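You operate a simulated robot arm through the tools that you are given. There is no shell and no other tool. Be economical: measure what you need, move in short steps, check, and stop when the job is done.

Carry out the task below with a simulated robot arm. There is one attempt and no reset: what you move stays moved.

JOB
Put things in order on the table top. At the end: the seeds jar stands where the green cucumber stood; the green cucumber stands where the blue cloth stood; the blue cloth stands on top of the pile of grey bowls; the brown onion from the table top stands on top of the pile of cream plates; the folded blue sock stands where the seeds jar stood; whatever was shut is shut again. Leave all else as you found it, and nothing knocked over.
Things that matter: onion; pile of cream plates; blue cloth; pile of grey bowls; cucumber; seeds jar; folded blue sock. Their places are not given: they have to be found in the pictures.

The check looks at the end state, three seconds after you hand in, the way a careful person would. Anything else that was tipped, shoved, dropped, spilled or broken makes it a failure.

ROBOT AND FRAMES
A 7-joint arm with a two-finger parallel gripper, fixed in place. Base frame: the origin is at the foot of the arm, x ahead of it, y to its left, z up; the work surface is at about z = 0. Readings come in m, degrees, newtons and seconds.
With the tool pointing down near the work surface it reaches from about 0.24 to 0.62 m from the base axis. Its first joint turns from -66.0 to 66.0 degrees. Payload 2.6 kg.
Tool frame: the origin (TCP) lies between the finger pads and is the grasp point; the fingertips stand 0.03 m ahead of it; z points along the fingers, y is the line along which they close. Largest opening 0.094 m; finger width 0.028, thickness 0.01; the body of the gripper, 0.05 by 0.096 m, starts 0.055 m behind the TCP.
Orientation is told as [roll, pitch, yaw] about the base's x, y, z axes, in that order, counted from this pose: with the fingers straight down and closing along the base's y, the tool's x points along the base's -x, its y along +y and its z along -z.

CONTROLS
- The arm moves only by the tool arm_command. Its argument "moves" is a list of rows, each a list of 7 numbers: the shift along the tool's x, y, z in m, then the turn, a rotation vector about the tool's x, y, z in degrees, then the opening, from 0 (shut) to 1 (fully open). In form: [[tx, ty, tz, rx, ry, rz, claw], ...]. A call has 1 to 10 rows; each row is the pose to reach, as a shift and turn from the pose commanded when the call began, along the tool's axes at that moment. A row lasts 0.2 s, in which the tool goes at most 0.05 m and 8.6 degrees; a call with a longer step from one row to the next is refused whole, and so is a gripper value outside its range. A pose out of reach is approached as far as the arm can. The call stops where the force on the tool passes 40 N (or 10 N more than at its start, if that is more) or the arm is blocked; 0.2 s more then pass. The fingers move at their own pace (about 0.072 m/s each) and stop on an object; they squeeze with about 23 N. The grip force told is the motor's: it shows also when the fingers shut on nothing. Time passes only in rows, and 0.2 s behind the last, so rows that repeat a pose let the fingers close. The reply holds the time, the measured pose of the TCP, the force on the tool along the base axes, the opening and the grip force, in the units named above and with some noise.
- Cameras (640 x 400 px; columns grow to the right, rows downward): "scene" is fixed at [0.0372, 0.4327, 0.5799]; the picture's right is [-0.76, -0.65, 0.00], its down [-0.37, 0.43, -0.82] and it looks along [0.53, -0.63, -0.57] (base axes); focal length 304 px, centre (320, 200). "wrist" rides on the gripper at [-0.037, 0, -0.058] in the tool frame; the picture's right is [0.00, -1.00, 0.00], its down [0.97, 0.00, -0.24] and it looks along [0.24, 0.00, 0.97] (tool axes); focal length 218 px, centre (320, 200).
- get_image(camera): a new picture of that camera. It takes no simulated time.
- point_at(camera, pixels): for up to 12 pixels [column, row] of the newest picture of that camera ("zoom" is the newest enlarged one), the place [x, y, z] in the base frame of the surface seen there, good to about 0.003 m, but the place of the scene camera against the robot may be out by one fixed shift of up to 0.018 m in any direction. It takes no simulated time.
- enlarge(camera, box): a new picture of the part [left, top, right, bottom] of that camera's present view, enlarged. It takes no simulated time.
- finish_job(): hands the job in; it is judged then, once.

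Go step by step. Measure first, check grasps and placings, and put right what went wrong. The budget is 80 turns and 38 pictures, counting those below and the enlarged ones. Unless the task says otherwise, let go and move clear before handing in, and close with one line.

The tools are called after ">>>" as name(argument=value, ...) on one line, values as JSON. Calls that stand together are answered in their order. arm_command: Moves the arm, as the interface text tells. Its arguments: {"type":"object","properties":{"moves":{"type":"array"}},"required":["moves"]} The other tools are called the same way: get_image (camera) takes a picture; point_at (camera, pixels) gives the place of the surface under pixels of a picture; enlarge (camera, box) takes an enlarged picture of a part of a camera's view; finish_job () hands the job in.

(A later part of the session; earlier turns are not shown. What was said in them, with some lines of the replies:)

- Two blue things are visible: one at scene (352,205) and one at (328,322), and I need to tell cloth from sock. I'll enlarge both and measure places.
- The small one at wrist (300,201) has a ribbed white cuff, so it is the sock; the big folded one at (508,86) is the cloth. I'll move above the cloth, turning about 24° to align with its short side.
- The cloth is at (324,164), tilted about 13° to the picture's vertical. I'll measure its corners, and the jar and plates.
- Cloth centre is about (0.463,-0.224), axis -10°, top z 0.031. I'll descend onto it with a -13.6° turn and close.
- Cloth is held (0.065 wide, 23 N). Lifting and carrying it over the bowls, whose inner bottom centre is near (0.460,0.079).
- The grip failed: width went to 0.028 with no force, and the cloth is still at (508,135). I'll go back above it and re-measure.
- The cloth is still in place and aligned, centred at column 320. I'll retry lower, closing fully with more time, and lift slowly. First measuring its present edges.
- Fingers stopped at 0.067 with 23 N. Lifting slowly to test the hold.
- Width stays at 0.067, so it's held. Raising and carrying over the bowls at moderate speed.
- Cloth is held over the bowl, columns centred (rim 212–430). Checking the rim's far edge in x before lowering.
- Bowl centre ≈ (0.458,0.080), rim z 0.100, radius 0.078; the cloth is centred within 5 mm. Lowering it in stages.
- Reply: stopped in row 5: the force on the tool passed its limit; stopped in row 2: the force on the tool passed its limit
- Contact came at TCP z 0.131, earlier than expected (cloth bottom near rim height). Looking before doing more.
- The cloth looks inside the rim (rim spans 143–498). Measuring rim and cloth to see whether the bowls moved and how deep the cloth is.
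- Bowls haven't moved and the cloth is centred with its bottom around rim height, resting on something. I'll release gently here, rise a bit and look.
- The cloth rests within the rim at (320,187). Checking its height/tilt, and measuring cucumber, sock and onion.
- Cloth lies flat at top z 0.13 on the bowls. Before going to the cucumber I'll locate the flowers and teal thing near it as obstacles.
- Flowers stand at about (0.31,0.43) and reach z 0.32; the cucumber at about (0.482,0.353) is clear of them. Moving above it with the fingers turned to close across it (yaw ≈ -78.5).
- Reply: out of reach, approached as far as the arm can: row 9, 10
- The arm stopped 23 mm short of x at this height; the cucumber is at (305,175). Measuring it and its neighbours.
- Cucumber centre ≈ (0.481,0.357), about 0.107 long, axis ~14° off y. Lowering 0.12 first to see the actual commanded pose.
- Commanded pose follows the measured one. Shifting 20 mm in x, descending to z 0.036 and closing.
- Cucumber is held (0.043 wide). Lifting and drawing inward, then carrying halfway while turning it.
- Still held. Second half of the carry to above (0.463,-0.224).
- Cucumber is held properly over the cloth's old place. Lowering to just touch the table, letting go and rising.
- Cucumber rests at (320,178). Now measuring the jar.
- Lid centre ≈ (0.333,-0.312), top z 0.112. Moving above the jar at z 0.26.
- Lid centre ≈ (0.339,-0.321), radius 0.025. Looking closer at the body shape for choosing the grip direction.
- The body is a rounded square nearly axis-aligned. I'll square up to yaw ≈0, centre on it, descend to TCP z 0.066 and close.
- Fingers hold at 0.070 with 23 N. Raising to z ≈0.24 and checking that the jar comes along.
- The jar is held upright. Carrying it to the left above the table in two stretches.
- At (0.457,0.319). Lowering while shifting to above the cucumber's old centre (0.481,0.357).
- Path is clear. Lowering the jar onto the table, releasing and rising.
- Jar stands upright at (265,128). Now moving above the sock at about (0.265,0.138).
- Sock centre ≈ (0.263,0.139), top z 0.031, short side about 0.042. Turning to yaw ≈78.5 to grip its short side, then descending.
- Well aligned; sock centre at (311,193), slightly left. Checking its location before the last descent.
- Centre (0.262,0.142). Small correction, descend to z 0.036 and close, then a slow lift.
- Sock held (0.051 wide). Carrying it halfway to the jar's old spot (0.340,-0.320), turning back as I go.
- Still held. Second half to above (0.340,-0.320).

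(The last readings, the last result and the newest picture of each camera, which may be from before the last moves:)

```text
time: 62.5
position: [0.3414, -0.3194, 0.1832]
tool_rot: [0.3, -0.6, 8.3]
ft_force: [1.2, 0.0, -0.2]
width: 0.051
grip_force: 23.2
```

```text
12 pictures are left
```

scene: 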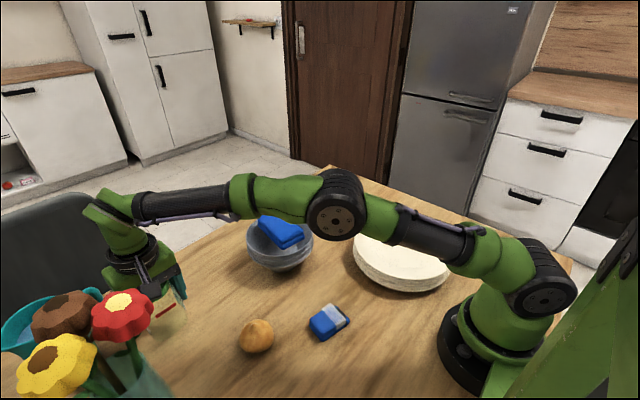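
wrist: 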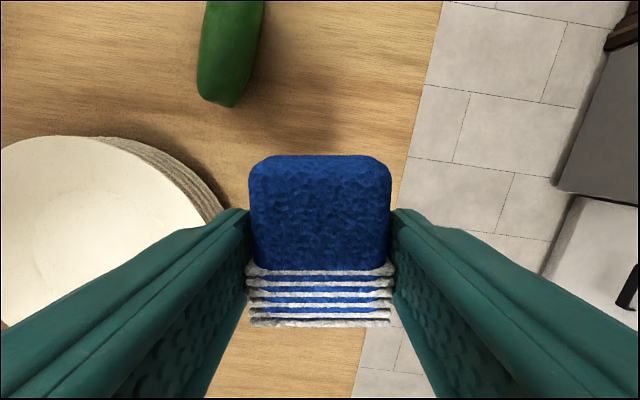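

Sock is centred over the spot with room around it. Lowering, releasing and rising.

>>> arm_command(moves=[[0, 0, 0.03, 0, 0, 0, 0], [0, 0, 0.065, 0, 0, 0, 0], [0, 0, 0.1, 0, 0, 0, 0], [0, 0, 0.125, 0, 0, 0, 0], [0, 0, 0.14, 0, 0, 0, 0], [0, 0, 0.146, 0, 0, 0, 0], [0, 0, 0.148, 0, 0, 0, 0], [0, 0, 0.148, 0, 0, 0, 0]])

>>> arm_command(moves=[[0, 0, 0, 0, 0, 0, 0.65], [0, 0, 0, 0, 0, 0, 0.85], [0, 0, 0, 0, 0, 0, 0.9], [0, 0, -0.02, 0, 0, 0, 0.9], [0, 0, -0.06, 0, 0, 0, 1], [0, 0, -0.1, 0, 0, 0, 1], [0, 0, -0.14, 0, 0, 0, 1], [0, 0, -0.18, 0, 0, 0, 1]])

>>> get_image(camera="wrist")

```text
time: 64.2
position: [0.3435, -0.3181, 0.0358]
tool_rot: [0.1, -0.6, 8.4]
ft_force: [1.1, -0.3, 0.2]
width: 0.0507
grip_force: 23.1
```

```text
time: 66.0
position: [0.3415, -0.3185, 0.2171]
tool_rot: [0.2, -0.6, 8.4]
ft_force: [0.4, 0.2, -0.3]
width: 0.0942
grip_force: 0.1
```

```text
11 pictures are left
```

wrist: 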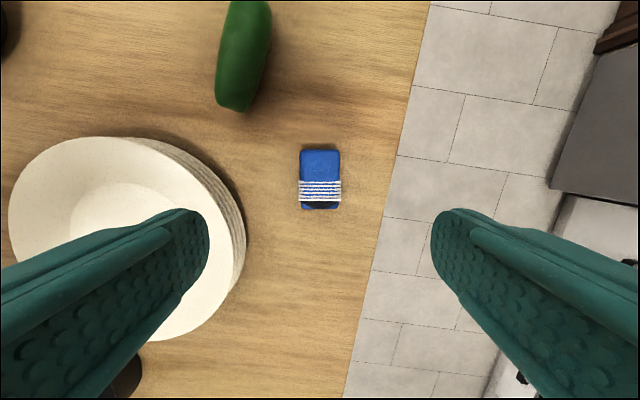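

Sock is placed. Now measuring the top plate's rim for its centre.

>>> point_at(camera="wrist", pixels=[[11, 210], [100, 139], [45, 155], [170, 160], [130, 200], [20, 265], [175, 332], [100, 220], [215, 195]])

```text
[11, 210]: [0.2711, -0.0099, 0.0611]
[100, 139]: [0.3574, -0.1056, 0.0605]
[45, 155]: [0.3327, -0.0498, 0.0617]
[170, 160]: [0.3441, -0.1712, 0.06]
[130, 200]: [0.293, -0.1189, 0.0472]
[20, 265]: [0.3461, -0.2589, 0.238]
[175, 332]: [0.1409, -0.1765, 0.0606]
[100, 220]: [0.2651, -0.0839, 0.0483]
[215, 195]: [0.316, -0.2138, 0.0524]
```

Plate centre ≈ (0.242,-0.120), inner flat at z ≈0.047. Going back left to above the onion near (0.335,0.252).

>>> arm_command(moves=[[-0.0055, 0.0404, 0, 0, 0, 0, 1], [-0.0111, 0.0807, 0, 0, 0, 0, 1], [-0.0166, 0.1211, 0, 0, 0, 0, 1], [-0.0221, 0.1614, 0, 0, 0, 0, 1], [-0.0276, 0.2018, 0, 0, 0, 0, 1], [-0.0332, 0.2421, 0, 0, 0, 0, 1], [-0.0387, 0.2825, 0, 0, 0, 0, 1]])

>>> arm_command(moves=[[-0.0055, 0.0404, 0, 0, 0, 0, 1], [-0.0111, 0.0807, 0, 0, 0, 0, 1], [-0.0166, 0.1211, 0, 0, 0, 0, 1], [-0.0221, 0.1614, 0, 0, 0, 0, 1], [-0.0276, 0.2018, 0, 0, 0, 0, 1], [-0.0332, 0.2421, 0, 0, 0, 0, 1], [-0.0387, 0.2825, 0, 0, 0, 0, 1], [-0.0387, 0.2825, 0, 0, 0, 0, 1]])

>>> get_image(camera="wrist")

```text
time: 67.7
position: [0.3382, -0.0343, 0.216]
tool_rot: [0.0, -0.7, 8.2]
ft_force: [0.1, 0.8, 0.6]
width: 0.0941
grip_force: 0.2
```

```text
time: 69.5
position: [0.336, 0.2523, 0.2183]
tool_rot: [0.1, -0.6, 8.4]
ft_force: [0.0, 0.7, 0.0]
width: 0.0939
grip_force: 0.0
```

```text
10 pictures are left
```

wrist: 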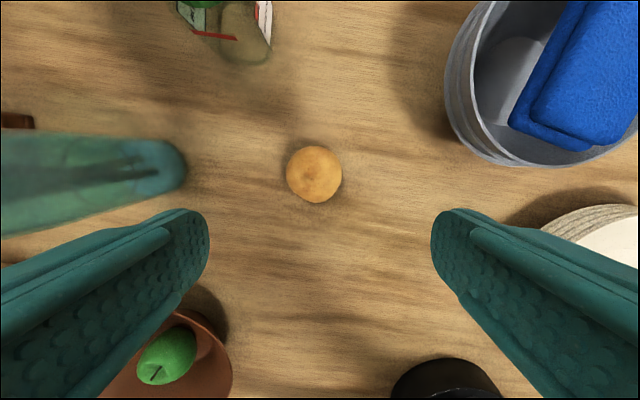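

Onion at (314,174). Measuring it and the nearby vase and fruit bowl.

>>> point_at(camera="wrist", pixels=[[314, 174], [289, 174], [340, 174], [314, 149], [314, 200], [180, 165], [175, 350], [225, 340], [190, 285]])

```text
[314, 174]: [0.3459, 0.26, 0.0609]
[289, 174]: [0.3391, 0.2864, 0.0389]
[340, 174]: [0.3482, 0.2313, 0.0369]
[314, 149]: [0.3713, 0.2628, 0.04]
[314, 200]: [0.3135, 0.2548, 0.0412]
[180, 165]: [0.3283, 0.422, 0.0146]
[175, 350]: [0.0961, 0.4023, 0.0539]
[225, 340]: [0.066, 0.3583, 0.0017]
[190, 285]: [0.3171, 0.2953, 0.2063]
```

Onion centre ≈ (0.343,0.259), top z 0.061, 0.056 across; neighbours are far enough. Descending to z 0.036, closing, slow lift.

>>> arm_command(moves=[[-0.0079, 0.0056, 0.04, 0, 0, 0, 1], [-0.0079, 0.0056, 0.08, 0, 0, 0, 1], [-0.0079, 0.0056, 0.12, 0, 0, 0, 1], [-0.0079, 0.0056, 0.155, 0, 0, 0, 1], [-0.0079, 0.0056, 0.182, 0, 0, 0, 1], [-0.0079, 0.0056, 0.182, 0, 0, 0, 0], [-0.0079, 0.0056, 0.182, 0, 0, 0, 0], [-0.0079, 0.0056, 0.182, 0, 0, 0, 0], [-0.0079, 0.0056, 0.182, 0, 0, 0, 0], [-0.0079, 0.0056, 0.182, 0, 0, 0, 0]])

>>> arm_command(moves=[[0, 0, -0.004, 0, 0, 0, 0], [0, 0, -0.01, 0, 0, 0, 0], [0, 0, -0.018, 0, 0, 0, 0], [0, 0, -0.03, 0, 0, 0, 0], [0, 0, -0.05, 0, 0, 0, 0], [0, 0, -0.075, 0, 0, 0, 0], [0, 0, -0.1, 0, 0, 0, 0], [0, 0, -0.13, 0, 0, 0, 0], [0, 0, -0.15, 0, 0, 0, 0]])

```text
time: 71.7
position: [0.3435, 0.2583, 0.0368]
tool_rot: [0.1, -0.6, 8.4]
ft_force: [0.3, 0.1, -0.9]
width: 0.0649
grip_force: 23.4
```

```text
time: 73.7
position: [0.3422, 0.2572, 0.1858]
tool_rot: [0.1, -0.7, 8.4]
ft_force: [0.3, -0.1, -1.6]
width: 0.0644
grip_force: 23.0
```

Onion held (0.064). Carrying it over the plates' centre.

>>> arm_command(moves=[[0.011, -0.026, 0, 0, 0, 0, 0], [0.027, -0.065, 0, 0, 0, 0, 0], [0.044, -0.105, 0, 0, 0, 0, 0], [0.061, -0.145, 0, 0, 0, 0, 0], [0.078, -0.185, 0, 0, 0, 0, 0], [0.095, -0.225, 0, 0, 0, 0, 0], [0.112, -0.265, 0, 0, 0, 0, 0], [0.128, -0.304, 0, 0, 0, 0, 0], [0.143, -0.338, 0, 0, 0, 0, 0], [0.151, -0.358, 0, 0, 0, 0, 0]])

>>> get_image(camera="wrist")

```text
time: 75.8
position: [0.2459, -0.1186, 0.1831]
tool_rot: [0.1, -0.8, 8.6]
ft_force: [-0.5, 0.1, -1.0]
width: 0.0645
grip_force: 22.9
```

```text
9 pictures are left
```

wrist: 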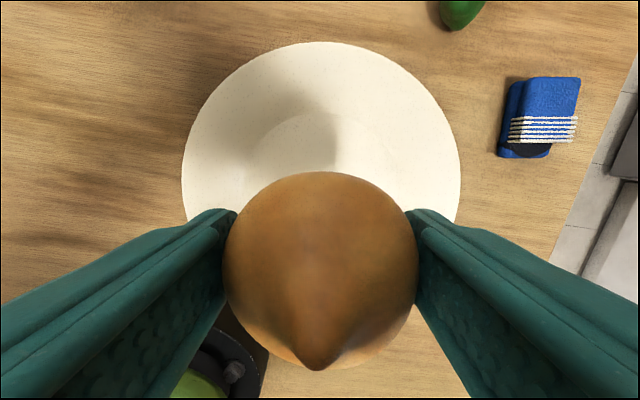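

Onion is centred over the plate. Lowering slowly, watching for contact between z 0.10 and 0.084.

>>> arm_command(moves=[[0, 0, 0.025, 0, 0, 0, 0], [0, 0, 0.05, 0, 0, 0, 0], [0, 0, 0.07, 0, 0, 0, 0], [0, 0, 0.08, 0, 0, 0, 0], [0, 0, 0.082, 0, 0, 0, 0]])

>>> arm_command(moves=[[0, 0, 0.0015, 0, 0, 0, 0], [0, 0, 0.003, 0, 0, 0, 0], [0, 0, 0.0045, 0, 0, 0, 0], [0, 0, 0.006, 0, 0, 0, 0], [0, 0, 0.0075, 0, 0, 0, 0], [0, 0, 0.009, 0, 0, 0, 0], [0, 0, 0.0105, 0, 0, 0, 0], [0, 0, 0.012, 0, 0, 0, 0]])

```text
time: 77.0
position: [0.2464, -0.1182, 0.1012]
tool_rot: [0.0, -0.5, 8.4]
ft_force: [0.1, 0.5, -1.6]
width: 0.0647
grip_force: 23.3
```

```text
time: 78.8
position: [0.2476, -0.1176, 0.0927]
tool_rot: [0.2, -0.8, 8.3]
ft_force: [-2.9, 0.8, 10.4]
width: 0.0648
grip_force: 22.9
stopped in row 8: the force on the tool passed its limit (the readings are from after the stop); the commanded pose is now the measured one
```

Contact at z ≈0.093; onion rests on the plate. Opening in place and rising.

>>> arm_command(moves=[[0, 0, -0.001, 0, 0, 0, 0.7], [0, 0, -0.001, 0, 0, 0, 0.75], [0, 0, -0.001, 0, 0, 0, 0.85], [0, 0, -0.001, 0, 0, 0, 1], [0, 0, -0.02, 0, 0, 0, 1], [0, 0, -0.05, 0, 0, 0, 1], [0, 0, -0.09, 0, 0, 0, 1], [0, 0, -0.13, 0, 0, 0, 1], [0, 0, -0.16, 0, 0, 0, 1]])

>>> get_image(camera="wrist")

>>> get_image(camera="scene")

```text
time: 80.8
position: [0.246, -0.1174, 0.2524]
tool_rot: [0.1, -0.8, 8.4]
ft_force: [-0.5, 0.2, 0.6]
width: 0.0938
grip_force: 0.0
```

```text
8 pictures are left
```

wrist: 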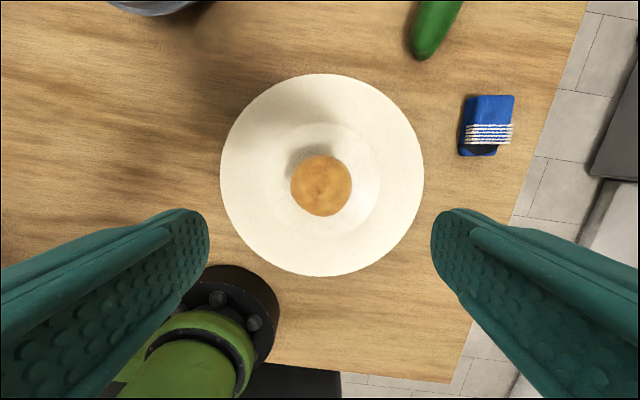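

```text
7 pictures are left
```

scene: 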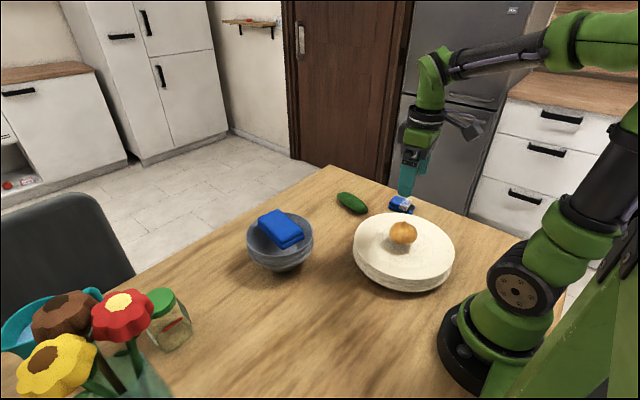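

Everything is in place: onion upright on the plates at (403,232), cloth on the bowls, jar upright, cucumber and sock at their spots. I'll rise a bit more, letting time pass, and take one last look.

>>> arm_command(moves=[[0, 0, -0.02, 0, 0, 0, 1], [0, 0, -0.04, 0, 0, 0, 1], [0, 0, -0.04, 0, 0, 0, 1], [0, 0, -0.04, 0, 0, 0, 1], [0, 0, -0.04, 0, 0, 0, 1], [0, 0, -0.04, 0, 0, 0, 1]])

>>> enlarge(camera="scene", box=[130, 160, 470, 370])

```text
time: 82.2
position: [0.2447, -0.1167, 0.292]
tool_rot: [0.1, -0.8, 8.3]
ft_force: [0.3, 0.0, -0.4]
width: 0.094
grip_force: 0.0
```

```text
1.88 times, centred on (300, 265) of scene
```

zoom: 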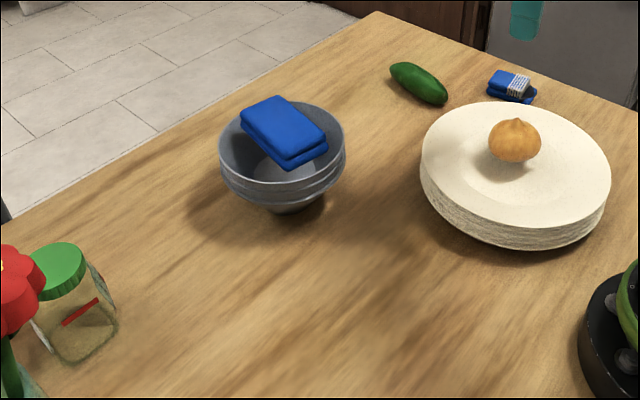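

The last picture shows all five things standing still in their places and the gripper clear, so I'm handing in.

>>> finish_job()

```text
The job is handed in.
```

The job is handed in: the seeds jar, cucumber, blue cloth, onion and sock are all in their asked-for places, nothing was knocked over, and the gripper is clear.
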